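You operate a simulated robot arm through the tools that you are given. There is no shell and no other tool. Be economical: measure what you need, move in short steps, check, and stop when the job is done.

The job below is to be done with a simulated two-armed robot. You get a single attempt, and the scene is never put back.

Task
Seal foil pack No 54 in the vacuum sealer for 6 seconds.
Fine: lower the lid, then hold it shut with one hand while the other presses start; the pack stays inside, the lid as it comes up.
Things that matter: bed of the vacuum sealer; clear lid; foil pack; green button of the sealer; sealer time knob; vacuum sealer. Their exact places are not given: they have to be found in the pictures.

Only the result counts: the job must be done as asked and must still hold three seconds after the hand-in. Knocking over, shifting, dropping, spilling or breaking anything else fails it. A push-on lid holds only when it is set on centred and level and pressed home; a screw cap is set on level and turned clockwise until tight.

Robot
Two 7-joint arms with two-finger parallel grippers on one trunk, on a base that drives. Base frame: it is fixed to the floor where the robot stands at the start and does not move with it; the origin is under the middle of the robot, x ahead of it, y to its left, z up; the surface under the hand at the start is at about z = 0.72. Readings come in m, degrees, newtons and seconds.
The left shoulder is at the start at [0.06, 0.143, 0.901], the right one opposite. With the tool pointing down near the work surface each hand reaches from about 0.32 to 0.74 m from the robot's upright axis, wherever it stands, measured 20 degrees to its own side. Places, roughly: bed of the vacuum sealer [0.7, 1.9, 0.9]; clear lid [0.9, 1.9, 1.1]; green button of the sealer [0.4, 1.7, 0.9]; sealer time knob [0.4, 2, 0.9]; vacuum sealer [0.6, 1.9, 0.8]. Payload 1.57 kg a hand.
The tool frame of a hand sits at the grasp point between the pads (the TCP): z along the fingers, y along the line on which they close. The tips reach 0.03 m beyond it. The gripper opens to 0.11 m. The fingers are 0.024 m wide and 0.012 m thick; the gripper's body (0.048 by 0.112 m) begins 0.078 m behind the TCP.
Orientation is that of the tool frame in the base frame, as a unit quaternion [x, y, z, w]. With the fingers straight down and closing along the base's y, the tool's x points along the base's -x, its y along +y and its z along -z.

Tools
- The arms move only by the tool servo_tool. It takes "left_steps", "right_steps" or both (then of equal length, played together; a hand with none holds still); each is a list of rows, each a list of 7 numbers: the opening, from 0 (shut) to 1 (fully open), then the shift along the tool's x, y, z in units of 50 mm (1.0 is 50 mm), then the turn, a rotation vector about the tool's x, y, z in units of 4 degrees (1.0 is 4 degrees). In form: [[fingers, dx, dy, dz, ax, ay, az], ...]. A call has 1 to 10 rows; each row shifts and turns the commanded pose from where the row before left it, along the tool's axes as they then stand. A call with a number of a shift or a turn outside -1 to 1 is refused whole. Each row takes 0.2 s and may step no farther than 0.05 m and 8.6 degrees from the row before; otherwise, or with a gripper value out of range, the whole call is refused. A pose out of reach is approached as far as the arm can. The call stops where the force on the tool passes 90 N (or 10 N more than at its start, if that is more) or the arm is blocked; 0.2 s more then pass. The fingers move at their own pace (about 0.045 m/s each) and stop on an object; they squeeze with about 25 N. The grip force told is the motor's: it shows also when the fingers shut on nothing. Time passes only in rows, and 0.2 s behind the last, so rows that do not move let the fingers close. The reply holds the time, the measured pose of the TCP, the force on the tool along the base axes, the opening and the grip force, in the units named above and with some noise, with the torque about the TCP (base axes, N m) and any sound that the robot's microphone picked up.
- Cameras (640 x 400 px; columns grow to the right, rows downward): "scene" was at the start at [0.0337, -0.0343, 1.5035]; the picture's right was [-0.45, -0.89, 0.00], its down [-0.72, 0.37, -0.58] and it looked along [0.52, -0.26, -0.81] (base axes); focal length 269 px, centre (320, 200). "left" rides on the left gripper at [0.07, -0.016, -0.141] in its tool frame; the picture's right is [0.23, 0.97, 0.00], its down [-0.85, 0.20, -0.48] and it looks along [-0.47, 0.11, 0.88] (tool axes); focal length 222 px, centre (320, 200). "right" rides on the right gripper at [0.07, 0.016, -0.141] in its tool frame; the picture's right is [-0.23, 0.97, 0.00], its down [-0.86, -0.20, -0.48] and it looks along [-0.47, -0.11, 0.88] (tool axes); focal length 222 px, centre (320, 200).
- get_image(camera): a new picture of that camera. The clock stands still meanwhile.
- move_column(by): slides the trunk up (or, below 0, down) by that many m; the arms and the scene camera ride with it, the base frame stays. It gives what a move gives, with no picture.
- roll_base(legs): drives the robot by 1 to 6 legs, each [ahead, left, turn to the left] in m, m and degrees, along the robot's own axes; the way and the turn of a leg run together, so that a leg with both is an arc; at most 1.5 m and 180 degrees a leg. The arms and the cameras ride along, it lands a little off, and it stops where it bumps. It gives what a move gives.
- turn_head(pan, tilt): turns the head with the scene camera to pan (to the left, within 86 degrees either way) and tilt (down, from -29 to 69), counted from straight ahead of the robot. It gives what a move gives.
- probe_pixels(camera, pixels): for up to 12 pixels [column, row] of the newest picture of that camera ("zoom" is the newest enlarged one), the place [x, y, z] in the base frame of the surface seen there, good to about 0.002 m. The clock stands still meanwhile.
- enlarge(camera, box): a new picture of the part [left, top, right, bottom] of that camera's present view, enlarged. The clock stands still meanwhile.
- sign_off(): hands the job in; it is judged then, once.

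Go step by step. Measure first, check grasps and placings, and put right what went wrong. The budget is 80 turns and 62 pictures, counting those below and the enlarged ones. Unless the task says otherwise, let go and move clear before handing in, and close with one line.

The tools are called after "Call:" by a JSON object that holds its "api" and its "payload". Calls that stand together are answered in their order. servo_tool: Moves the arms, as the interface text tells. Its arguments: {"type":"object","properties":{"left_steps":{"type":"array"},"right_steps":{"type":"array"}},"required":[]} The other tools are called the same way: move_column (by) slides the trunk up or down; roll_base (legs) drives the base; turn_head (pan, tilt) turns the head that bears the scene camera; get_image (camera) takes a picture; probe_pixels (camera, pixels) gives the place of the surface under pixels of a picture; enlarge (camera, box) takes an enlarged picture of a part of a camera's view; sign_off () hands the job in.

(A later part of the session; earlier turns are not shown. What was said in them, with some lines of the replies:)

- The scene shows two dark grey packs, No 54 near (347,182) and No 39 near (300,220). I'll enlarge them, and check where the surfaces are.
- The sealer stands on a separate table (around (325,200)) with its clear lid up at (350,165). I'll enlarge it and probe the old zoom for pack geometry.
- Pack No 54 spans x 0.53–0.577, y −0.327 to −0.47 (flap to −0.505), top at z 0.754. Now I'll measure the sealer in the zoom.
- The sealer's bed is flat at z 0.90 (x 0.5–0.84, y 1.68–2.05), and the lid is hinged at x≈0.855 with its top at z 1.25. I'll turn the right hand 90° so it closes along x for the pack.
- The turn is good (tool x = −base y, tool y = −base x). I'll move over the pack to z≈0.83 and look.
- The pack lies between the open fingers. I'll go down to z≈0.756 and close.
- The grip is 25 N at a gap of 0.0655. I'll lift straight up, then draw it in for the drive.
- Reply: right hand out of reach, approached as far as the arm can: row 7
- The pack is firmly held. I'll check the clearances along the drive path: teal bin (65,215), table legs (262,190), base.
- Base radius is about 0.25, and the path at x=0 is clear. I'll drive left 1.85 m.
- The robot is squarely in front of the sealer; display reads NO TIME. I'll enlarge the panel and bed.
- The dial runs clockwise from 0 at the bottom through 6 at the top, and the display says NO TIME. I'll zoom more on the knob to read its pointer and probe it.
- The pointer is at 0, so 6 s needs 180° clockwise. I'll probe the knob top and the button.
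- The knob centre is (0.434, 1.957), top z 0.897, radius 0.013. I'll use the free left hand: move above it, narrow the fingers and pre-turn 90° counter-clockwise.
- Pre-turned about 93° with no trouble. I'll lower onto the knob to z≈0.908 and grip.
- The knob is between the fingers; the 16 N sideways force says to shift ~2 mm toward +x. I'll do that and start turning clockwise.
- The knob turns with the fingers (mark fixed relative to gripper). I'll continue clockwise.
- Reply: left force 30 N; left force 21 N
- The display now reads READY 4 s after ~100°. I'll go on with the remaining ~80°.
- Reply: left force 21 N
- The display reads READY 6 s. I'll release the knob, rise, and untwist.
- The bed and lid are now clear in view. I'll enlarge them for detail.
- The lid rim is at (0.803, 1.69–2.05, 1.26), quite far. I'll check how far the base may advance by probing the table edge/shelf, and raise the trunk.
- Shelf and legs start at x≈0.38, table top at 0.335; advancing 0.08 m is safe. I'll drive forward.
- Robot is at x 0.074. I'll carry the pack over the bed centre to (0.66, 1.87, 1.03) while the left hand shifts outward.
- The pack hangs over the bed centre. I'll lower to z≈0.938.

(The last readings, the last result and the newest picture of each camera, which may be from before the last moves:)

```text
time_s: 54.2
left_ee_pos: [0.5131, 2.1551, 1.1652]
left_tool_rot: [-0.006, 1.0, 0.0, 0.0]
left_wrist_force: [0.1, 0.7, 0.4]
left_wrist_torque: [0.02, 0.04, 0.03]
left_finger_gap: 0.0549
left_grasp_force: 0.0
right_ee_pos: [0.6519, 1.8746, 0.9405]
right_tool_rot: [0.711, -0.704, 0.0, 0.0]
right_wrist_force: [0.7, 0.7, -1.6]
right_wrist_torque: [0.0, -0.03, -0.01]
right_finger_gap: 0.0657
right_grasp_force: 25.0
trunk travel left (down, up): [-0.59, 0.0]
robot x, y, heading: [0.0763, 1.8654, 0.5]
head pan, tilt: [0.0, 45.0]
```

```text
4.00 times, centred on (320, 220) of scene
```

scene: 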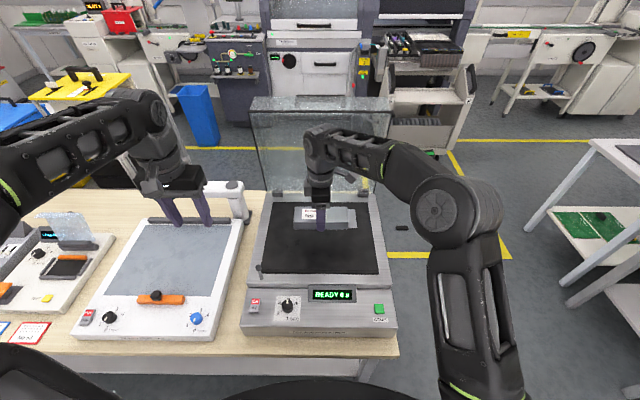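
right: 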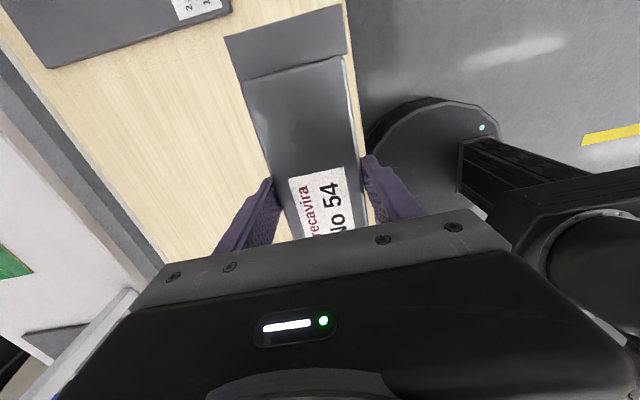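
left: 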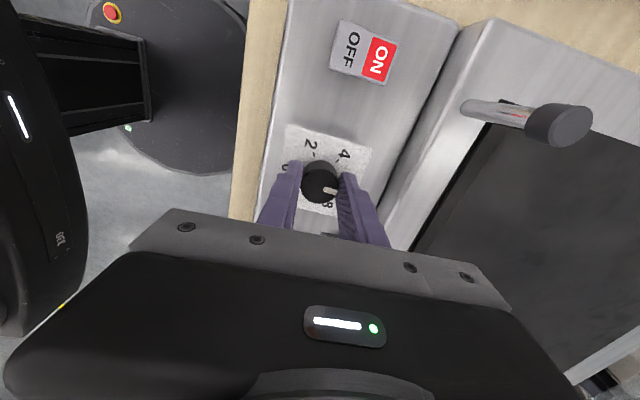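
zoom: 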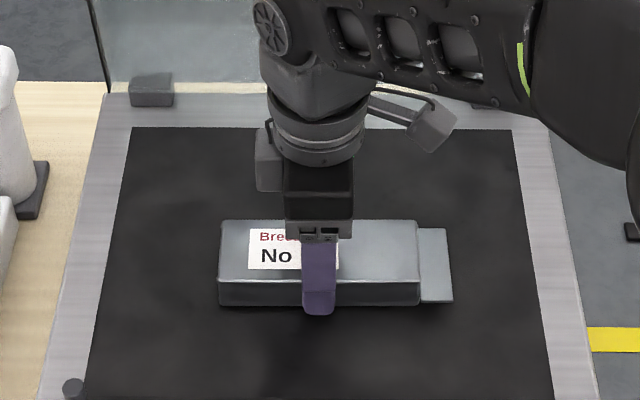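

No contact yet and the pack is just above the mat. I'll go down a few millimetres more.

Call:
{"api": "servo_tool", "payload": {"right_steps": [[0, 0, 0, 0.04, 0, 0, 0], [0, 0, 0, 0.03, 0, 0, 0], [0, 0, 0, 0, 0, 0, 0]]}}

```text
time_s: 55.0
left_ee_pos: [0.514, 2.156, 1.1645]
left_tool_rot: [-0.005, 1.0, 0.0, 0.0]
left_wrist_force: [0.2, -0.9, -0.6]
left_wrist_torque: [-0.01, -0.03, -0.01]
left_finger_gap: 0.0548
left_grasp_force: 0.1
right_ee_pos: [0.653, 1.8728, 0.9367]
right_tool_rot: [0.711, -0.703, -0.001, 0.0]
right_wrist_force: [0.1, 1.2, -1.7]
right_wrist_torque: [0.02, 0.0, 0.0]
right_finger_gap: 0.0655
right_grasp_force: 25.2
trunk travel left (down, up): [-0.59, 0.0]
robot x, y, heading: [0.0751, 1.8677, 0.5]
head pan, tilt: [0.0, 45.0]
```

Call:
{"api": "servo_tool", "payload": {"right_steps": [[0, 0, 0, 0.03, 0, 0, 0], [0, 0, 0, 0.03, 0, 0, 0], [0, 0, 0, 0, 0, 0, 0]]}}

```text
time_s: 55.8
left_ee_pos: [0.5119, 2.156, 1.1661]
left_tool_rot: [-0.005, 1.0, 0.001, 0.001]
left_wrist_force: [-0.1, 0.5, -0.5]
left_wrist_torque: [-0.03, -0.01, -0.02]
left_finger_gap: 0.055
left_grasp_force: 0.1
right_ee_pos: [0.6536, 1.872, 0.9363]
right_tool_rot: [0.711, -0.703, 0.001, -0.002]
right_wrist_force: [-1.7, 1.0, 20.9]
right_wrist_torque: [-0.08, 0.27, 0.01]
right_finger_gap: 0.0656
right_grasp_force: 24.8
trunk travel left (down, up): [-0.59, 0.0]
robot x, y, heading: [0.0736, 1.867, 0.9]
head pan, tilt: [0.0, 45.0]
```

Contact at 21 N upward: the pack rests on the bed. I'll release and rise, then retreat right.

Call:
{"api": "servo_tool", "payload": {"right_steps": [[1, 0, 0, 0, 0, 0, 0], [1, 0, 0, 0, 0, 0, 0], [1, 0, 0, 0, 0, 0, 0], [1, 0, 0, -0.4, 0, 0, 0], [1, 0, 0, -0.8, 0, 0, 0], [1, 0, 0, -0.9, 0, 0, 0], [1, 0, 0, -0.9, 0, 0, 0]]}}

Call:
{"api": "servo_tool", "payload": {"right_steps": [[0, 0.8, 0.55, 0, 0, 0, 0], [0, 0.8, 0.55, 0, 0, 0, 0], [0, 0.8, 0.55, 0, 0, 0, 0], [0, 0.8, 0.55, 0, 0, 0, 0], [0, 0.8, 0.55, 0, 0, 0, 0], [0, 0.8, 0.55, 0, 0, 0, 0], [0, 0.8, 0.55, 0, 0, 0, 0], [0, 0, 0, 0, 0, 0, 0]]}}

Call:
{"api": "get_image", "payload": {"camera": "scene"}}

```text
time_s: 57.4
left_ee_pos: [0.5125, 2.156, 1.1642]
left_tool_rot: [-0.005, 1.0, -0.001, 0.002]
left_wrist_force: [-0.6, -0.6, 0.1]
left_wrist_torque: [-0.07, -0.04, 0.0]
left_finger_gap: 0.0553
left_grasp_force: 0.0
right_ee_pos: [0.658, 1.8722, 1.0863]
right_tool_rot: [0.711, -0.703, 0.0, 0.0]
right_wrist_force: [-0.3, -0.6, -0.5]
right_wrist_torque: [0.01, 0.03, -0.01]
right_finger_gap: 0.1097
right_grasp_force: 0.0
trunk travel left (down, up): [-0.59, 0.0]
robot x, y, heading: [0.0767, 1.8687, 0.7]
head pan, tilt: [0.0, 45.0]
```

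```text
time_s: 59.2
left_ee_pos: [0.5141, 2.157, 1.1639]
left_tool_rot: [-0.005, 1.0, 0.001, 0.001]
left_wrist_force: [0.6, 0.8, 0.3]
left_wrist_torque: [0.01, 0.04, -0.03]
left_finger_gap: 0.0549
left_grasp_force: 0.1
right_ee_pos: [0.4671, 1.5876, 1.0826]
right_tool_rot: [0.71, -0.704, -0.001, -0.001]
right_wrist_force: [0.0, 1.0, -0.3]
right_wrist_torque: [-0.05, 0.01, 0.01]
right_finger_gap: 0.0
right_grasp_force: 21.4
trunk travel left (down, up): [-0.59, 0.0]
robot x, y, heading: [0.0766, 1.8685, 0.6]
head pan, tilt: [0.0, 45.0]
```

```text
37 pictures are left
```

scene: 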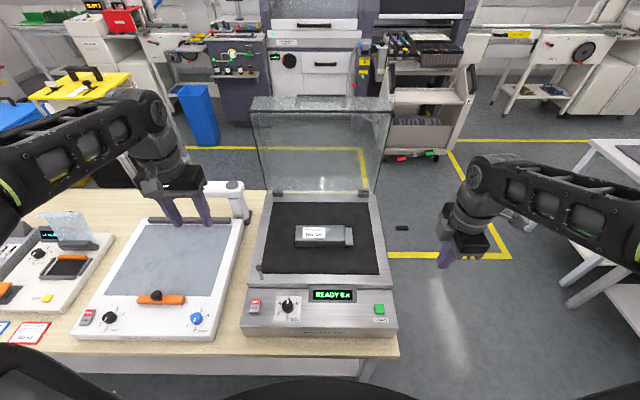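

Pack No 54 sits centred on the bed. The lid rim is far from here; standing at the table's right end facing +y would put lid and button both close, so I'll look at that floor area.

Call:
{"api": "turn_head", "payload": {"pan": -50, "tilt": 45}}

Call:
{"api": "get_image", "payload": {"camera": "scene"}}

```text
time_s: 60.4
left_ee_pos: [0.5132, 2.1566, 1.1649]
left_tool_rot: [-0.005, 1.0, 0.0, 0.0]
left_wrist_force: [0.7, -0.2, -0.1]
left_wrist_torque: [0.0, 0.0, 0.0]
left_finger_gap: 0.0548
left_grasp_force: 0.0
right_ee_pos: [0.4661, 1.5859, 1.0824]
right_tool_rot: [0.71, -0.704, 0.0, 0.0]
right_wrist_force: [0.2, 0.9, 0.4]
right_wrist_torque: [0.0, -0.04, 0.01]
right_finger_gap: 0.0
right_grasp_force: 20.9
trunk travel left (down, up): [-0.59, 0.0]
robot x, y, heading: [0.0731, 1.8655, 0.5]
head pan, tilt: [-50.0, 45.0]
```

```text
36 pictures are left
```

scene: 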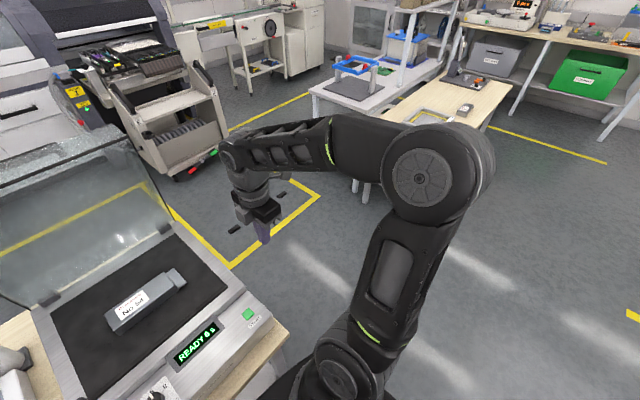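

Call:
{"api": "probe_pixels", "payload": {"camera": "scene", "pixels": [[318, 195], [230, 265], [175, 215], [218, 150], [310, 95], [385, 112], [365, 200], [278, 193], [235, 230], [135, 140], [300, 250]]}}

```text
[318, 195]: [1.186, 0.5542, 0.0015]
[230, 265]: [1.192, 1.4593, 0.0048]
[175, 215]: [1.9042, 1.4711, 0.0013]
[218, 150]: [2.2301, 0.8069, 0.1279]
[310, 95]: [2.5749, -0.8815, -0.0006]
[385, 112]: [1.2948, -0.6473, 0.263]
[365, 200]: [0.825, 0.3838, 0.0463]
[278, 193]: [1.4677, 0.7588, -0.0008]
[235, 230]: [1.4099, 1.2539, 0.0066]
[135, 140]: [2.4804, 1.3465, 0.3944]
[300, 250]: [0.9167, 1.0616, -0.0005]
```

The floor near (0.65, 1.2) is clear. I'll back off, go right, turn 90° left, and strafe to x≈0.65 at y≈1.0.

Call:
{"api": "roll_base", "payload": {"legs": [[-0.1, 0, 0], [0, -0.85, 0], [0, 0, 90], [0, -0.68, 0]]}}

Call:
{"api": "turn_head", "payload": {"pan": 0, "tilt": 40}}

Call:
{"api": "get_image", "payload": {"camera": "scene"}}

```text
time_s: 73.0
left_ee_pos: [0.387, 1.4746, 1.1658]
left_tool_rot: [0.718, -0.696, 0.001, 0.0]
left_wrist_force: [-0.9, -0.6, 0.1]
left_wrist_torque: [0.01, -0.01, -0.03]
left_finger_gap: 0.0552
left_grasp_force: 0.1
right_ee_pos: [0.9541, 1.4388, 1.0838]
right_tool_rot: [1.0, 0.015, 0.0, 0.0]
right_wrist_force: [0.6, -0.1, 0.1]
right_wrist_torque: [-0.01, 0.04, 0.03]
right_finger_gap: 0.0001
right_grasp_force: 21.6
trunk travel left (down, up): [-0.59, 0.0]
robot x, y, heading: [0.6818, 1.042, 91.5]
head pan, tilt: [-50.0, 45.0]
```

```text
time_s: 74.2
left_ee_pos: [0.3866, 1.4752, 1.1652]
left_tool_rot: [0.718, -0.696, -0.001, 0.0]
left_wrist_force: [-0.4, 0.7, -0.1]
left_wrist_torque: [0.01, 0.0, 0.01]
left_finger_gap: 0.0549
left_grasp_force: 0.1
right_ee_pos: [0.9539, 1.4389, 1.0824]
right_tool_rot: [1.0, 0.014, 0.0, 0.0]
right_wrist_force: [-0.3, 0.2, 0.9]
right_wrist_torque: [-0.03, -0.03, 0.0]
right_finger_gap: 0.0001
right_grasp_force: 21.6
trunk travel left (down, up): [-0.59, 0.0]
robot x, y, heading: [0.6803, 1.0425, 91.8]
head pan, tilt: [0.0, 40.0]
```

```text
35 pictures are left
```

scene: 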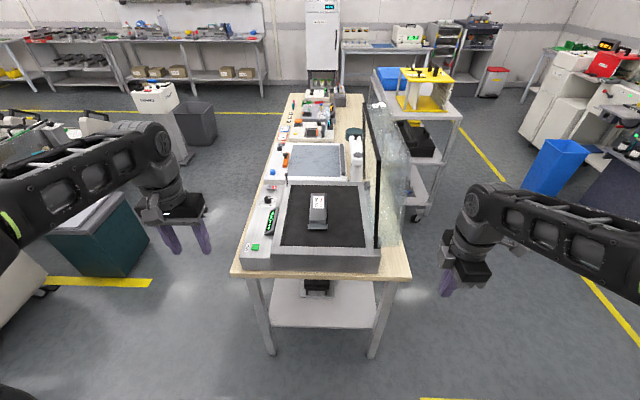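

Both hands straddle the table end properly. I'll advance 0.17 m.

Call:
{"api": "roll_base", "payload": {"legs": [[0.17, 0, -1.5]]}}

Call:
{"api": "turn_head", "payload": {"pan": -10, "tilt": 45}}

Call:
{"api": "get_image", "payload": {"camera": "scene"}}

```text
time_s: 75.7
left_ee_pos: [0.394, 1.6568, 1.1639]
left_tool_rot: [0.709, -0.705, 0.001, 0.0]
left_wrist_force: [0.5, 0.8, -0.4]
left_wrist_torque: [-0.03, 0.0, 0.01]
left_finger_gap: 0.0552
left_grasp_force: 0.1
right_ee_pos: [0.9623, 1.6048, 1.0831]
right_tool_rot: [1.0, 0.002, 0.0, 0.001]
right_wrist_force: [-0.2, 0.9, -0.1]
right_wrist_torque: [0.01, 0.02, 0.0]
right_finger_gap: 0.0
right_grasp_force: 21.4
trunk travel left (down, up): [-0.59, 0.0]
robot x, y, heading: [0.679, 1.2176, 90.1]
head pan, tilt: [0.0, 40.0]
```

```text
time_s: 76.4
left_ee_pos: [0.3945, 1.6549, 1.1655]
left_tool_rot: [0.708, -0.706, -0.001, 0.0]
left_wrist_force: [0.3, 0.8, 0.3]
left_wrist_torque: [0.0, 0.01, -0.03]
left_finger_gap: 0.055
left_grasp_force: 0.0
right_ee_pos: [0.9626, 1.6039, 1.0841]
right_tool_rot: [1.0, 0.002, 0.0, 0.0]
right_wrist_force: [-0.2, -0.4, 0.5]
right_wrist_torque: [-0.01, -0.01, -0.01]
right_finger_gap: 0.0
right_grasp_force: 21.2
trunk travel left (down, up): [-0.59, 0.0]
robot x, y, heading: [0.6819, 1.213, 90.2]
head pan, tilt: [-10.0, 45.0]
```

```text
34 pictures are left
```

scene: 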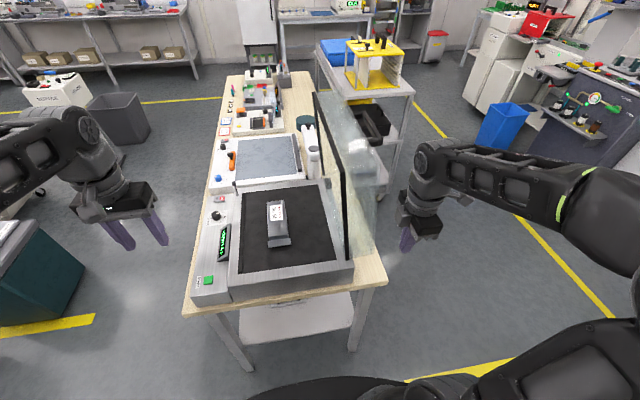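

The right hand is behind the lid's plane (x 0.96). I'll raise it to z≈1.19 and advance another 0.1 m to ease the reach.

Call:
{"api": "servo_tool", "payload": {"right_steps": [[0, 0, 0, -0.7, 0, 0, 0], [0, 0, 0, -0.7, 0, 0, 0], [0, 0, 0, -0.7, 0, 0, 0], [0, 0, 0, 0, 0, 0, 0]]}}

Call:
{"api": "roll_base", "payload": {"legs": [[0.1, 0, 0]]}}

Call:
{"api": "servo_tool", "payload": {"right_steps": [[0, 0, -0.5, 0, 0, 0, 0], [0, 0, -0.5, 0, 0, 0, 0], [0, 0, -0.4, 0, 0, 0, 0], [0, 0, 0, 0, 0, 0, 0]]}}

Call:
{"api": "get_image", "payload": {"camera": "scene"}}

```text
time_s: 77.4
left_ee_pos: [0.3953, 1.6546, 1.164]
left_tool_rot: [0.709, -0.705, 0.0, 0.001]
left_wrist_force: [0.1, -0.9, -0.3]
left_wrist_torque: [-0.03, 0.01, 0.02]
left_finger_gap: 0.0552
left_grasp_force: 0.1
right_ee_pos: [0.9633, 1.6005, 1.1846]
right_tool_rot: [1.0, -0.002, -0.007, -0.011]
right_wrist_force: [-0.4, 0.6, 0.5]
right_wrist_torque: [0.0, 0.02, 0.0]
right_finger_gap: 0.0002
right_grasp_force: 21.3
right hand out of reach, approached as far as the arm can: row 3
trunk travel left (down, up): [-0.59, 0.0]
robot x, y, heading: [0.6803, 1.2115, 90.0]
head pan, tilt: [-10.0, 45.0]
```

```text
time_s: 78.5
left_ee_pos: [0.3949, 1.7577, 1.1631]
left_tool_rot: [0.708, -0.706, 0.001, 0.0]
left_wrist_force: [-0.3, -0.3, -0.1]
left_wrist_torque: [-0.08, -0.03, 0.01]
left_finger_gap: 0.0548
left_grasp_force: 0.0
right_ee_pos: [0.9641, 1.6998, 1.184]
right_tool_rot: [1.0, -0.002, -0.007, -0.01]
right_wrist_force: [0.5, 0.5, 0.2]
right_wrist_torque: [-0.04, -0.03, -0.01]
right_finger_gap: 0.0
right_grasp_force: 20.8
trunk travel left (down, up): [-0.59, 0.0]
robot x, y, heading: [0.681, 1.3112, 90.0]
head pan, tilt: [-10.0, 45.0]
```

```text
time_s: 79.5
left_ee_pos: [0.3969, 1.756, 1.1661]
left_tool_rot: [0.708, -0.706, 0.0, 0.0]
left_wrist_force: [0.3, -0.1, 0.0]
left_wrist_torque: [0.01, 0.03, -0.03]
left_finger_gap: 0.0551
left_grasp_force: 0.0
right_ee_pos: [0.9653, 1.7647, 1.1868]
right_tool_rot: [1.0, -0.003, -0.008, -0.011]
right_wrist_force: [-0.6, -0.4, 0.2]
right_wrist_torque: [0.0, 0.03, -0.01]
right_finger_gap: 0.0001
right_grasp_force: 21.3
right hand out of reach, approached as far as the arm can: row 2
trunk travel left (down, up): [-0.59, 0.0]
robot x, y, heading: [0.6779, 1.3136, 90.2]
head pan, tilt: [-10.0, 45.0]
```

```text
33 pictures are left
```

scene: 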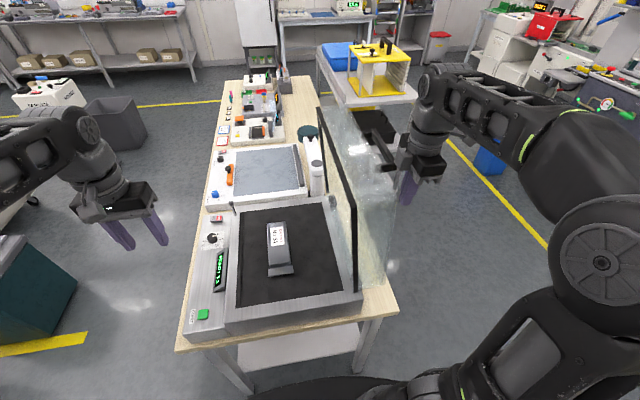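

The fingers are behind the lid. There is a dark bar near (378,150) that I should identify before pushing.

Call:
{"api": "enlarge", "payload": {"camera": "scene", "box": [310, 80, 460, 220]}}

Call:
{"api": "probe_pixels", "payload": {"camera": "scene", "pixels": [[378, 150], [368, 132], [390, 166], [345, 150], [330, 120], [355, 285], [362, 200], [385, 200]]}}

Call:
{"api": "get_image", "payload": {"camera": "right"}}

```text
2.86 times, centred on (385, 150) of scene
```

zoom: 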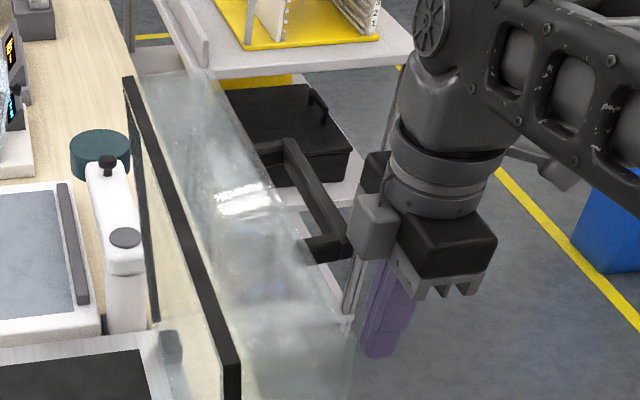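

```text
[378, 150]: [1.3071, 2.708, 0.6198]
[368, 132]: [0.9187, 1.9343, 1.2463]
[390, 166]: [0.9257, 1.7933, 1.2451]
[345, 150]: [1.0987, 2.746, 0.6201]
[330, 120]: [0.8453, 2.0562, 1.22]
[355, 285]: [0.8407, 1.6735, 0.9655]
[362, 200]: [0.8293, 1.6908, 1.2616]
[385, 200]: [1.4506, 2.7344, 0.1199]
```

```text
31 pictures are left
```

right: 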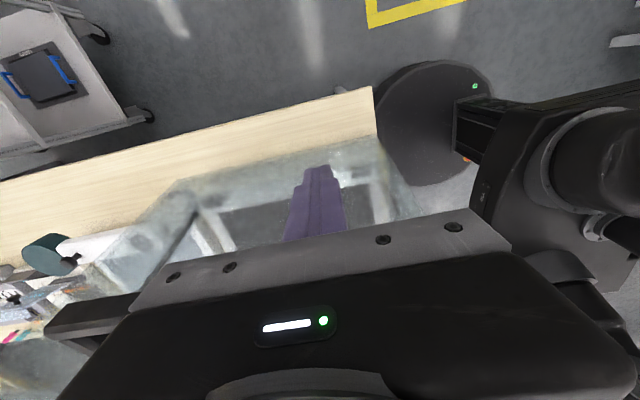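

There's a U-handle on the lid's outside (x 0.92, y 1.79–1.94, z 1.245). I'll shift the closed fingers to y≈1.725, beside the handle, then push the outer face gently toward −x.

Call:
{"api": "servo_tool", "payload": {"right_steps": [[0, 0, 0.8, 0, 0, 0, 0], [0, -0.5, 0, 0, 0, 0, 0], [0, -0.5, 0, 0, 0, 0, 0], [0, -0.4, 0, 0, 0, 0, 0], [0, -0.4, 0, 0, 0, 0, 0], [0, 0, 0, 0, 0, 0, 0]]}}

Call:
{"api": "get_image", "payload": {"camera": "scene"}}

```text
time_s: 80.9
left_ee_pos: [0.3933, 1.7545, 1.1655]
left_tool_rot: [0.707, -0.707, 0.0, 0.0]
left_wrist_force: [0.1, -1.2, 0.2]
left_wrist_torque: [0.02, 0.01, -0.04]
left_finger_gap: 0.055
left_grasp_force: 0.1
right_ee_pos: [0.8753, 1.7255, 1.185]
right_tool_rot: [1.0, -0.002, -0.008, -0.011]
right_wrist_force: [-0.4, 1.1, 0.7]
right_wrist_torque: [0.0, -0.01, 0.01]
right_finger_gap: 0.0
right_grasp_force: 21.2
trunk travel left (down, up): [-0.59, 0.0]
robot x, y, heading: [0.6816, 1.3121, 90.1]
head pan, tilt: [-10.0, 45.0]
```

```text
30 pictures are left
```

scene: 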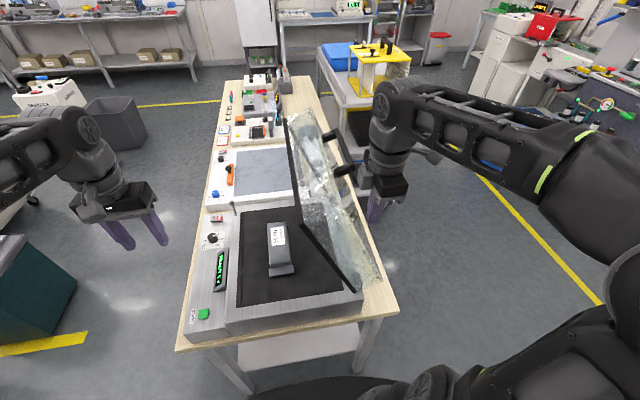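

The lid swings with little force. I'll continue along the arc.

Call:
{"api": "servo_tool", "payload": {"right_steps": [[0, -0.58, 0, 0, 0, 0, 0], [0, -0.58, 0, 0.06, 0, 0, 0], [0, -0.6, 0, 0.18, 0, 0, 0], [0, -0.6, 0, 0.24, 0, 0, 0], [0, 0, 0, 0, 0, 0, 0]]}}

Call:
{"api": "get_image", "payload": {"camera": "scene"}}

```text
time_s: 82.1
left_ee_pos: [0.3962, 1.7555, 1.1653]
left_tool_rot: [0.708, -0.706, 0.0, 0.0]
left_wrist_force: [0.0, -0.6, -0.1]
left_wrist_torque: [-0.02, 0.01, 0.01]
left_finger_gap: 0.0553
left_grasp_force: 0.0
right_ee_pos: [0.7571, 1.7259, 1.1626]
right_tool_rot: [1.0, -0.002, -0.007, -0.01]
right_wrist_force: [0.1, -0.4, 0.5]
right_wrist_torque: [0.02, 0.05, -0.01]
right_finger_gap: 0.0
right_grasp_force: 21.1
trunk travel left (down, up): [-0.59, 0.0]
robot x, y, heading: [0.6783, 1.3094, 90.1]
head pan, tilt: [-10.0, 45.0]
```

```text
29 pictures are left
```

scene: 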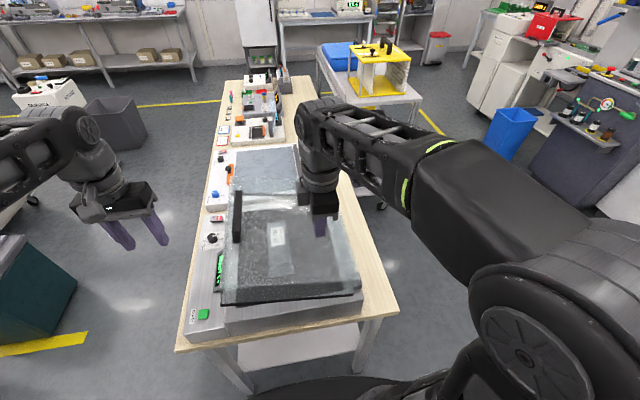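

The lid has come down nearly flat. I'll enlarge and measure how far it is open.

Call:
{"api": "enlarge", "payload": {"camera": "scene", "box": [180, 170, 380, 340]}}

Call:
{"api": "probe_pixels", "payload": {"camera": "zoom", "pixels": [[170, 290], [130, 420], [140, 410], [580, 370], [230, 300], [400, 300], [180, 200], [185, 160], [74, 460], [300, 420], [120, 300]]}}

```text
2.35 times, centred on (280, 255) of scene
```

zoom: 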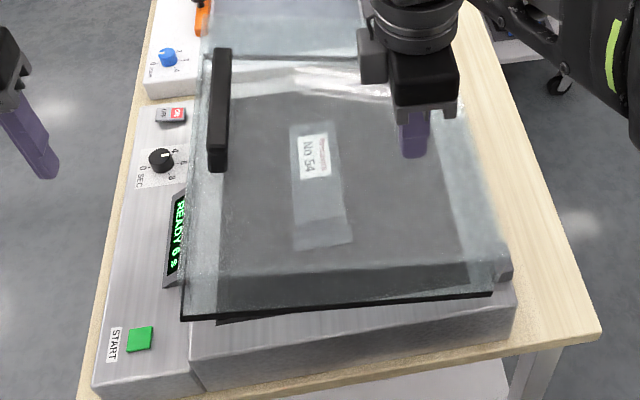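

```text
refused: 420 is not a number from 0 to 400
```

The lid seems slightly raised at the front edge (rim at (183,318)). I'll probe it.

Call:
{"api": "probe_pixels", "payload": {"camera": "zoom", "pixels": [[184, 317], [300, 307], [485, 292], [225, 150], [225, 60], [300, 240], [390, 200], [460, 230], [138, 340], [220, 320]]}}

```text
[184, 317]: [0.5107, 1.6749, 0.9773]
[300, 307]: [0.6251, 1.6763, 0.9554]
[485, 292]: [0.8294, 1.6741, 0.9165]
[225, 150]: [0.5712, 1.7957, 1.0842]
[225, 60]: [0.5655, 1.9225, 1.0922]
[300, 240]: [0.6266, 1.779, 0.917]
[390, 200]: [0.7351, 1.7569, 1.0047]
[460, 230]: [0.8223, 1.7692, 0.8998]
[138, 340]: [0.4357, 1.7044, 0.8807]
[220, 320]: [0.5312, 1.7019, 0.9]
```

The rim is open about 11° (front at z 0.977). I'll move the fingers over the front part of the lid beside the handle and press down step by step.

Call:
{"api": "servo_tool", "payload": {"right_steps": [[0, -0.735, 0, 0.313, 0, 0, 0], [0, -0.735, 0, 0.313, 0, 0, 0], [0, -0.735, 0, 0.313, 0, 0, 0], [0, -0.735, 0, 0.313, 0, 0, 0], [0, 0, 0, 0.4, 0, 0, 0], [0, 0, 0, 0.4, 0, 0, 0], [0, 0, 0, 0, 0, 0, 0]]}}

Call:
{"api": "enlarge", "payload": {"camera": "scene", "box": [180, 170, 380, 340]}}

```text
time_s: 83.7
left_ee_pos: [0.3947, 1.7564, 1.1645]
left_tool_rot: [0.708, -0.706, 0.0, 0.0]
left_wrist_force: [-0.8, -0.4, 0.5]
left_wrist_torque: [0.01, 0.01, -0.02]
left_finger_gap: 0.0548
left_grasp_force: 0.2
right_ee_pos: [0.6056, 1.7295, 1.0665]
right_tool_rot: [1.0, -0.003, -0.007, -0.012]
right_wrist_force: [-1.4, -1.4, 3.0]
right_wrist_torque: [-0.03, 0.04, -0.01]
right_finger_gap: 0.0
right_grasp_force: 21.3
trunk travel left (down, up): [-0.59, 0.0]
robot x, y, heading: [0.6833, 1.3114, 90.2]
head pan, tilt: [-10.0, 45.0]
```

```text
2.35 times, centred on (280, 255) of scene
```

zoom: 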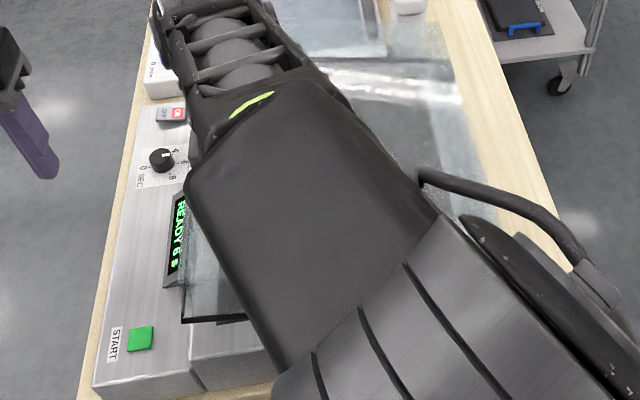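

The fingers touch the lid (3 N). Before pressing I'll check the clearance between the right arm and the left hand's path to the button.

Call:
{"api": "get_image", "payload": {"camera": "scene"}}

Call:
{"api": "probe_pixels", "payload": {"camera": "zoom", "pixels": [[190, 190], [240, 60], [260, 300], [300, 380], [170, 20], [350, 200], [220, 130], [430, 260], [138, 340]]}}

Call:
{"api": "get_image", "payload": {"camera": "left"}}

```text
26 pictures are left
```

scene: 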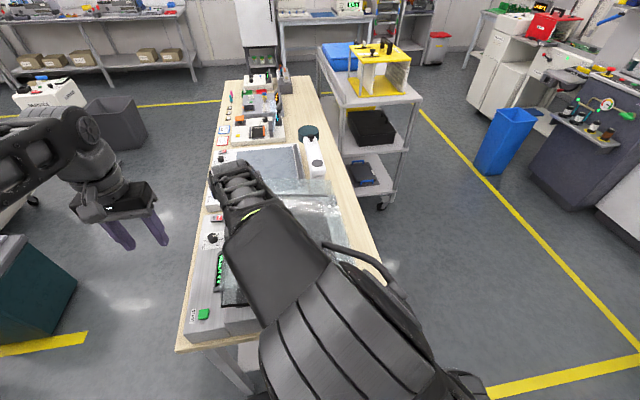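

```text
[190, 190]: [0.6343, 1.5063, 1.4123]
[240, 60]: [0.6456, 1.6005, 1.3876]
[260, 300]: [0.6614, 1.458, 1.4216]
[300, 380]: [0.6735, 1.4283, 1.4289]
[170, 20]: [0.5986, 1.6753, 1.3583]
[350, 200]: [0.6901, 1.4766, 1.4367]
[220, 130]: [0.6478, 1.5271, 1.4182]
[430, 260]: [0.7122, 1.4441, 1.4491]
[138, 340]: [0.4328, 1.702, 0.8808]
```

```text
25 pictures are left
```

left: 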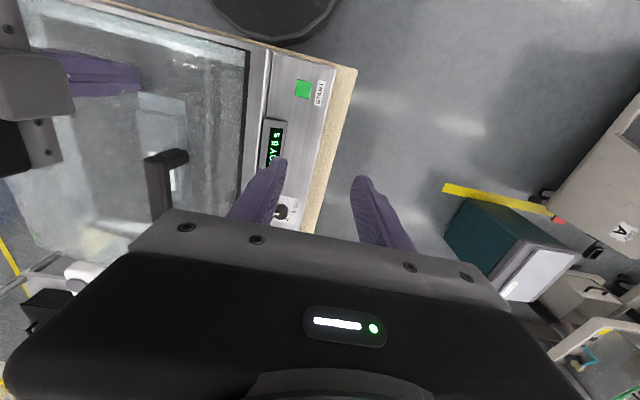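

The right forearm stays at x ≥ 0.6, z 1.4, so the left hand has room. I'll press the lid down and simultaneously bring the left hand, closed, above the button.

Call:
{"api": "servo_tool", "payload": {"right_steps": [[0, 0, 0, 0.2, 0, 0, 0], [0, 0, 0, 0.2, 0, 0, 0], [0, 0, 0, 0.2, 0, 0, 0], [0, 0, 0, 0.15, 0, 0, 0], [0, 0, 0, 0, 0, 0, 0], [0, 0, 0, 0, 0, 0, 0]], "left_steps": [[0, 0.25, -0.21, 0.8, 0, 0, 0], [0, 0.25, -0.21, 0.8, 0, 0, 0], [0, 0.25, -0.2, 0.8, 0, 0, 0], [0, 0.25, -0.2, 0.8, 0, 0, 0], [0, 0, 0, 0.7, 0, 0, 0], [0, 0, 0, 0.2, 0, 0, 0]]}}

Call:
{"api": "get_image", "payload": {"camera": "scene"}}

Call:
{"api": "get_image", "payload": {"camera": "left"}}

```text
time_s: 85.1
left_ee_pos: [0.4339, 1.7055, 0.9584]
left_tool_rot: [0.708, -0.706, 0.001, 0.0]
left_wrist_force: [0.3, -0.1, 0.4]
left_wrist_torque: [-0.01, 0.01, 0.01]
left_finger_gap: 0.0
left_grasp_force: 21.4
right_ee_pos: [0.6043, 1.7283, 1.0274]
right_tool_rot: [1.0, -0.003, -0.006, -0.011]
right_wrist_force: [-11.9, -1.1, 12.1]
right_wrist_torque: [-0.14, 0.51, -0.09]
right_finger_gap: 0.0002
right_grasp_force: 21.4
trunk travel left (down, up): [-0.59, 0.0]
robot x, y, heading: [0.6807, 1.3173, 90.1]
head pan, tilt: [-10.0, 45.0]
```

```text
24 pictures are left
```

scene: 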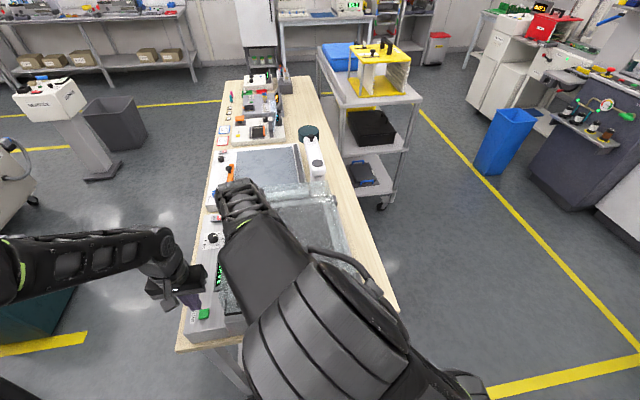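

```text
23 pictures are left
```

left: 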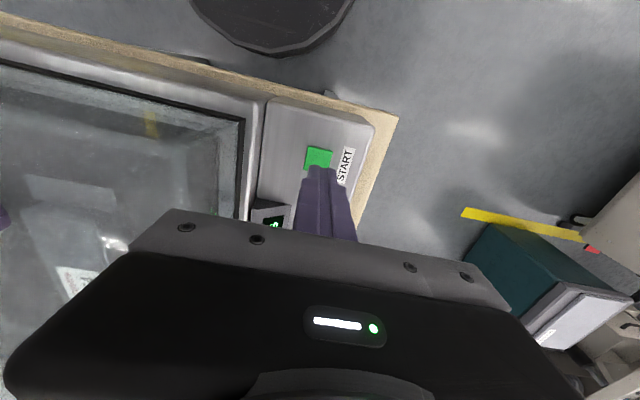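

The lid is almost down (12 N). I'll press slightly more and probe the rim height from the left camera near (242,150).

Call:
{"api": "servo_tool", "payload": {"right_steps": [[0, 0, 0, 0.08, 0, 0, 0], [0, 0, 0, 0.08, 0, 0, 0], [0, 0, 0, 0, 0, 0, 0]]}}

Call:
{"api": "get_image", "payload": {"camera": "left"}}

Call:
{"api": "probe_pixels", "payload": {"camera": "left", "pixels": [[241, 124], [239, 160], [236, 200], [150, 100], [50, 75], [222, 150], [250, 150], [318, 157]]}}

```text
time_s: 85.9
left_ee_pos: [0.4345, 1.706, 0.9583]
left_tool_rot: [0.707, -0.707, 0.0, -0.002]
left_wrist_force: [-0.4, -0.1, -0.1]
left_wrist_torque: [-0.02, 0.0, 0.01]
left_finger_gap: 0.0
left_grasp_force: 21.0
right_ee_pos: [0.6033, 1.7285, 1.0202]
right_tool_rot: [1.0, -0.002, -0.007, -0.014]
right_wrist_force: [-16.8, -4.1, 33.2]
right_wrist_torque: [-0.31, 0.13, -0.16]
right_finger_gap: 0.0
right_grasp_force: 21.3
trunk travel left (down, up): [-0.59, 0.0]
robot x, y, heading: [0.6824, 1.316, 90.0]
head pan, tilt: [-10.0, 45.0]
```

```text
22 pictures are left
```

left: 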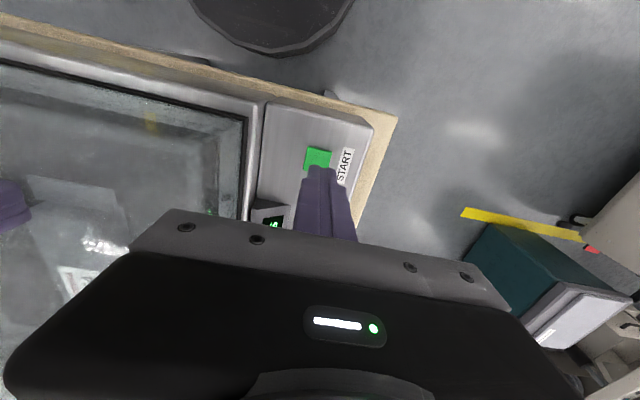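

```text
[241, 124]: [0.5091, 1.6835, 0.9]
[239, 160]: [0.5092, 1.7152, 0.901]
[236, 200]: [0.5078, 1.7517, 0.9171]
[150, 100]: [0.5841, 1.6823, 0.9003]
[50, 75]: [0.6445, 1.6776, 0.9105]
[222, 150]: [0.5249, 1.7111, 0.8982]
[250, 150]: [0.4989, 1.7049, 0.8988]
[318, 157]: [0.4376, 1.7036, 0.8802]
```

The rim sits at z≈0.900 on the bed with 33 N: shut. While the right hand holds, I'll press START with the left.

Call:
{"api": "servo_tool", "payload": {"left_steps": [[0, 0, 0, 0.5, 0, 0, 0], [0, 0, 0, 0.4, 0, 0, 0], [0, 0, 0, 0.08, 0, 0, 0], [0, 0, 0, 0.05, 0, 0, 0], [0, 0, 0, 0, 0, 0, 0]], "right_steps": [[0, 0, 0, 0.03, 0, 0, 0], [0, 0, 0, 0, 0, 0, 0], [0, 0, 0, 0, 0, 0, 0], [0, 0, 0, 0, 0, 0, 0], [0, 0, 0, 0, 0, 0, 0]]}}

```text
time_s: 87.1
left_ee_pos: [0.4348, 1.7034, 0.9095]
left_tool_rot: [0.708, -0.707, -0.001, -0.001]
left_wrist_force: [-1.0, -1.0, 1.6]
left_wrist_torque: [-0.01, 0.04, -0.02]
left_finger_gap: 0.0
left_grasp_force: 20.9
right_ee_pos: [0.6039, 1.7285, 1.0211]
right_tool_rot: [1.0, -0.002, -0.007, -0.015]
right_wrist_force: [-13.0, -4.3, 51.9]
right_wrist_torque: [-0.32, -0.19, -0.1]
right_finger_gap: 0.0
right_grasp_force: 21.0
trunk travel left (down, up): [-0.59, 0.0]
robot x, y, heading: [0.6783, 1.3149, 89.9]
head pan, tilt: [-10.0, 45.0]
```

The left tip just touches the button (1.6 N); a little deeper.

Call:
{"api": "servo_tool", "payload": {"left_steps": [[0, 0, 0, 0.05, 0, 0, 0], [0, 0, 0, 0.05, 0, 0, 0], [0, 0, 0, 0, 0, 0, 0]]}}

Call:
{"api": "enlarge", "payload": {"camera": "scene", "box": [170, 220, 270, 350]}}

```text
time_s: 87.9
left_ee_pos: [0.4347, 1.7032, 0.9063]
left_tool_rot: [0.709, -0.706, 0.0, -0.002]
left_wrist_force: [-2.2, -4.0, 17.6]
left_wrist_torque: [-0.11, 0.07, 0.1]
left_finger_gap: 0.0
left_grasp_force: 21.2
right_ee_pos: [0.6034, 1.729, 1.02]
right_tool_rot: [1.0, -0.002, -0.008, -0.016]
right_wrist_force: [-13.2, 1.8, 46.6]
right_wrist_torque: [-0.22, -0.12, -0.04]
right_finger_gap: 0.0
right_grasp_force: 21.1
trunk travel left (down, up): [-0.59, 0.0]
robot x, y, heading: [0.6816, 1.3143, 90.0]
head pan, tilt: [-10.0, 45.0]
heard: click
```

```text
3.08 times, centred on (220, 285) of scene
```

zoom: 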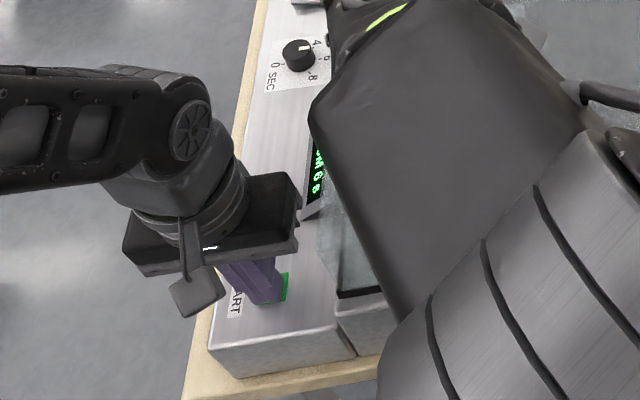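

The button clicked and the display shows "…M 6 s": the cycle is running. I'll lift off the button and keep the lid held while time passes.

Call:
{"api": "servo_tool", "payload": {"left_steps": [[0, 0, 0, -0.3, 0, 0, 0], [0, 0, 0, -0.5, 0, 0, 0], [0, 0, 0, 0, 0, 0, 0], [0, 0, 0, 0, 0, 0, 0], [0, 0, 0, 0, 0, 0, 0], [0, 0, 0, 0, 0, 0, 0], [0, 0, 0, 0, 0, 0, 0], [0, 0, 0, 0, 0, 0, 0], [0, 0, 0, 0, 0, 0, 0], [0, 0, 0, 0, 0, 0, 0]]}}

Call:
{"api": "enlarge", "payload": {"camera": "scene", "box": [170, 220, 270, 350]}}

```text
time_s: 90.1
left_ee_pos: [0.4338, 1.7034, 0.9432]
left_tool_rot: [0.708, -0.706, -0.001, -0.002]
left_wrist_force: [-0.3, 0.8, 0.6]
left_wrist_torque: [-0.01, 0.03, 0.04]
left_finger_gap: 0.0003
left_grasp_force: 21.7
right_ee_pos: [0.604, 1.7285, 1.0201]
right_tool_rot: [1.0, -0.002, -0.009, -0.015]
right_wrist_force: [-8.6, -1.8, 55.7]
right_wrist_torque: [-0.36, -0.37, -0.04]
right_finger_gap: 0.0
right_grasp_force: 22.0
trunk travel left (down, up): [-0.59, 0.0]
robot x, y, heading: [0.6801, 1.317, 90.2]
head pan, tilt: [-10.0, 45.0]
```

```text
3.08 times, centred on (220, 285) of scene
```

zoom: 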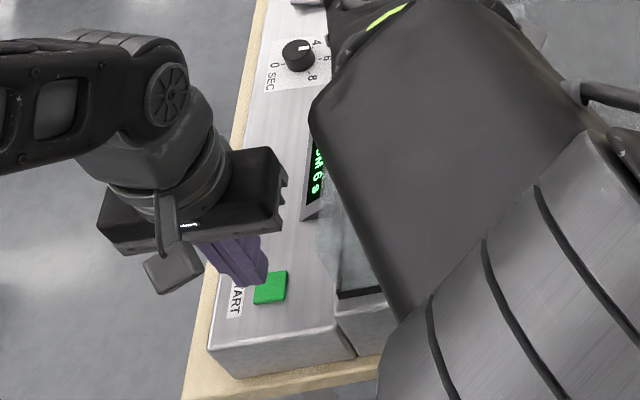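

Still "…M 6 s". I'll keep holding.

Call:
{"api": "servo_tool", "payload": {"right_steps": [[0, 0, 0, 0, 0, 0, 0], [0, 0, 0, 0, 0, 0, 0], [0, 0, 0, 0, 0, 0, 0], [0, 0, 0, 0, 0, 0, 0], [0, 0, 0, 0, 0, 0, 0], [0, 0, 0, 0, 0, 0, 0], [0, 0, 0, 0, 0, 0, 0], [0, 0, 0, 0, 0, 0, 0], [0, 0, 0, 0, 0, 0, 0], [0, 0, 0, 0, 0, 0, 0]]}}

Call:
{"api": "servo_tool", "payload": {"right_steps": [[0, 0, 0, 0, 0, 0, 0], [0, 0, 0, 0, 0, 0, 0], [0, 0, 0, 0, 0, 0, 0], [0, 0, 0, 0, 0, 0, 0], [0, 0, 0, 0, 0, 0, 0], [0, 0, 0, 0, 0, 0, 0], [0, 0, 0, 0, 0, 0, 0], [0, 0, 0, 0, 0, 0, 0], [0, 0, 0, 0, 0, 0, 0], [0, 0, 0, 0, 0, 0, 0]]}}

Call:
{"api": "enlarge", "payload": {"camera": "scene", "box": [170, 220, 270, 350]}}

```text
time_s: 92.3
left_ee_pos: [0.4346, 1.7045, 0.9428]
left_tool_rot: [0.708, -0.707, -0.001, -0.002]
left_wrist_force: [-0.1, 0.6, 0.3]
left_wrist_torque: [-0.01, 0.03, -0.04]
left_finger_gap: 0.0002
left_grasp_force: 20.7
right_ee_pos: [0.6031, 1.7284, 1.0208]
right_tool_rot: [1.0, -0.001, -0.008, -0.015]
right_wrist_force: [-7.9, -1.2, 56.5]
right_wrist_torque: [-0.26, -0.38, -0.03]
right_finger_gap: 0.0
right_grasp_force: 21.8
trunk travel left (down, up): [-0.59, 0.0]
robot x, y, heading: [0.6814, 1.3099, 90.3]
head pan, tilt: [-10.0, 45.0]
```

```text
time_s: 94.5
left_ee_pos: [0.4345, 1.7021, 0.9436]
left_tool_rot: [0.707, -0.707, -0.001, -0.002]
left_wrist_force: [0.5, 0.4, 0.6]
left_wrist_torque: [0.01, -0.02, 0.01]
left_finger_gap: 0.0
left_grasp_force: 21.6
right_ee_pos: [0.6039, 1.7279, 1.0202]
right_tool_rot: [1.0, -0.002, -0.01, -0.015]
right_wrist_force: [-7.3, -1.1, 56.9]
right_wrist_torque: [-0.3, -0.38, -0.04]
right_finger_gap: 0.0
right_grasp_force: 20.8
trunk travel left (down, up): [-0.59, 0.0]
robot x, y, heading: [0.6815, 1.3137, 90.3]
head pan, tilt: [-10.0, 45.0]
```

```text
3.08 times, centred on (220, 285) of scene
```

zoom: 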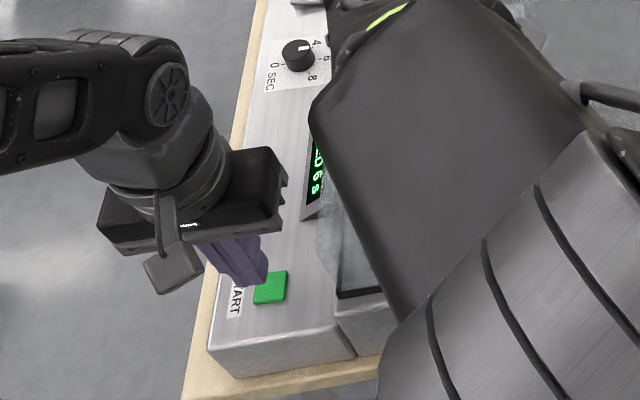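

The display now ends "…D 6 s", likely SEALED. I'll raise the left hand for a full view while still holding.

Call:
{"api": "servo_tool", "payload": {"left_steps": [[0, 0, 0, -0.8, 0, 0, 0], [0, 0, 0, -0.8, 0, 0, 0], [0, -0.3, 0.5, -0.7, 0, 0, 0], [0, -0.3, 0.5, -0.6, 0, 0, 0], [0, -0.3, 0.4, -0.6, 0, 0, 0], [0, 0, 0, 0, 0, 0, 0]]}}

Call:
{"api": "get_image", "payload": {"camera": "left"}}

```text
time_s: 95.9
left_ee_pos: [0.3668, 1.7452, 1.1202]
left_tool_rot: [0.708, -0.707, 0.0, -0.001]
left_wrist_force: [1.0, -0.5, -0.7]
left_wrist_torque: [0.04, 0.0, 0.01]
left_finger_gap: 0.0
left_grasp_force: 21.4
right_ee_pos: [0.6024, 1.7276, 1.0197]
right_tool_rot: [1.0, -0.002, -0.009, -0.016]
right_wrist_force: [-7.0, -1.5, 56.2]
right_wrist_torque: [-0.29, -0.4, -0.02]
right_finger_gap: 0.0
right_grasp_force: 21.2
trunk travel left (down, up): [-0.59, 0.0]
robot x, y, heading: [0.681, 1.3144, 90.2]
head pan, tilt: [-10.0, 45.0]
```

```text
18 pictures are left
```

left: 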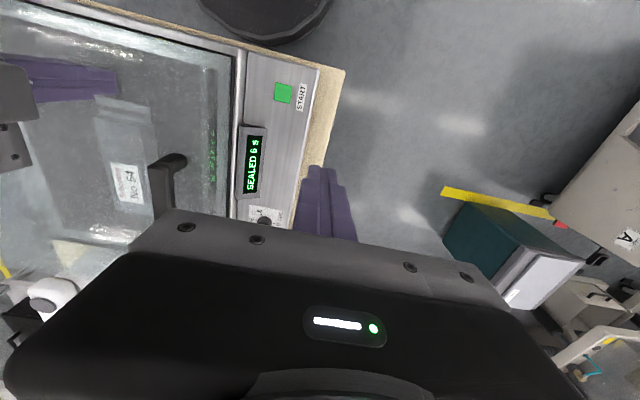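

The display reads SEALED 6 s with the pack inside. I'll raise the right hand slowly, letting the lid come up as it will, then withdraw.

Call:
{"api": "servo_tool", "payload": {"right_steps": [[0, 0, 0, -0.2, 0, 0, 0], [0, 0, 0, -0.2, 0, 0, 0], [0, 0, 0, -0.3, 0, 0, 0], [0, 0, 0, -0.5, 0, 0, 0], [0, 0, 0, -0.7, 0, 0, 0], [0, 0, 0, -0.9, 0, 0, 0], [0, 0, 0.8, -0.3, 0, 0, 0], [0, 0, 0.9, 0, 0, 0, 0], [0, 0, 0.9, 0, 0, 0, 0], [0, 0, 0.9, 0, 0, 0, 0]]}}

Call:
{"api": "get_image", "payload": {"camera": "left"}}

```text
time_s: 98.1
left_ee_pos: [0.3676, 1.7474, 1.1176]
left_tool_rot: [0.708, -0.706, -0.001, 0.001]
left_wrist_force: [-0.1, 0.6, 0.3]
left_wrist_torque: [0.01, -0.04, 0.0]
left_finger_gap: 0.0004
left_grasp_force: 21.4
right_ee_pos: [0.6086, 1.555, 1.1682]
right_tool_rot: [1.0, -0.004, -0.005, -0.012]
right_wrist_force: [0.0, 0.7, -0.1]
right_wrist_torque: [0.02, -0.03, 0.01]
right_finger_gap: 0.0
right_grasp_force: 21.1
trunk travel left (down, up): [-0.59, 0.0]
robot x, y, heading: [0.6827, 1.3107, 90.2]
head pan, tilt: [-10.0, 45.0]
```

```text
17 pictures are left
```

left: 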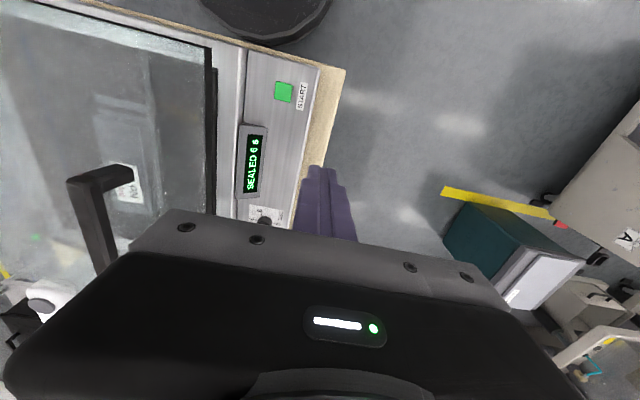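

The lid rose on its own and the display still reads SEALED 6 s. One check of the whole scene.

Call:
{"api": "get_image", "payload": {"camera": "scene"}}

```text
16 pictures are left
```

scene: 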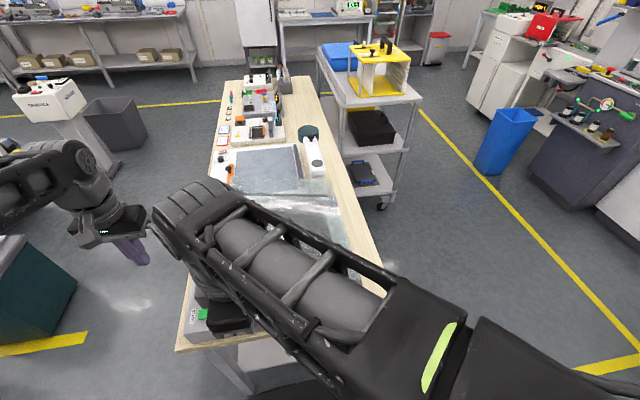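

All is in place; I'll back the base off 0.25 m to be well clear and verify.

Call:
{"api": "roll_base", "payload": {"legs": [[-0.25, 0, 0]]}}

Call:
{"api": "get_image", "payload": {"camera": "scene"}}

```text
time_s: 99.9
left_ee_pos: [0.3699, 1.4999, 1.1189]
left_tool_rot: [-0.706, 0.708, 0.001, 0.001]
left_wrist_force: [-0.2, -0.3, 0.7]
left_wrist_torque: [0.04, 0.0, 0.02]
left_finger_gap: 0.0
left_grasp_force: 21.2
right_ee_pos: [0.6097, 1.3082, 1.1675]
right_tool_rot: [1.0, -0.005, -0.006, -0.011]
right_wrist_force: [-0.6, 0.5, 0.5]
right_wrist_torque: [0.06, 0.01, -0.01]
right_finger_gap: 0.0
right_grasp_force: 21.5
trunk travel left (down, up): [-0.59, 0.0]
robot x, y, heading: [0.679, 1.0686, 89.8]
head pan, tilt: [-10.0, 45.0]
```

```text
15 pictures are left
```

scene: 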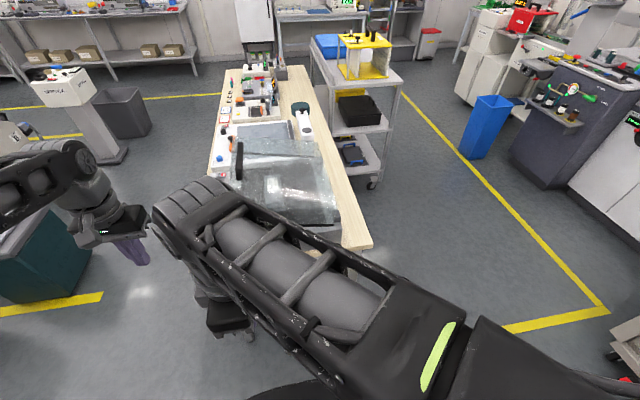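

The robot is clear, the lid rests slightly raised over the pack, and nothing else looks disturbed, so I'm handing in.

Call:
{"api": "sign_off", "payload": {}}

```text
The job is handed in.
```

Foil pack No 54 was sealed for 6 seconds: the display read SEALED 6 s, the pack is still inside, and the lid came up a little on its own and was left that way.
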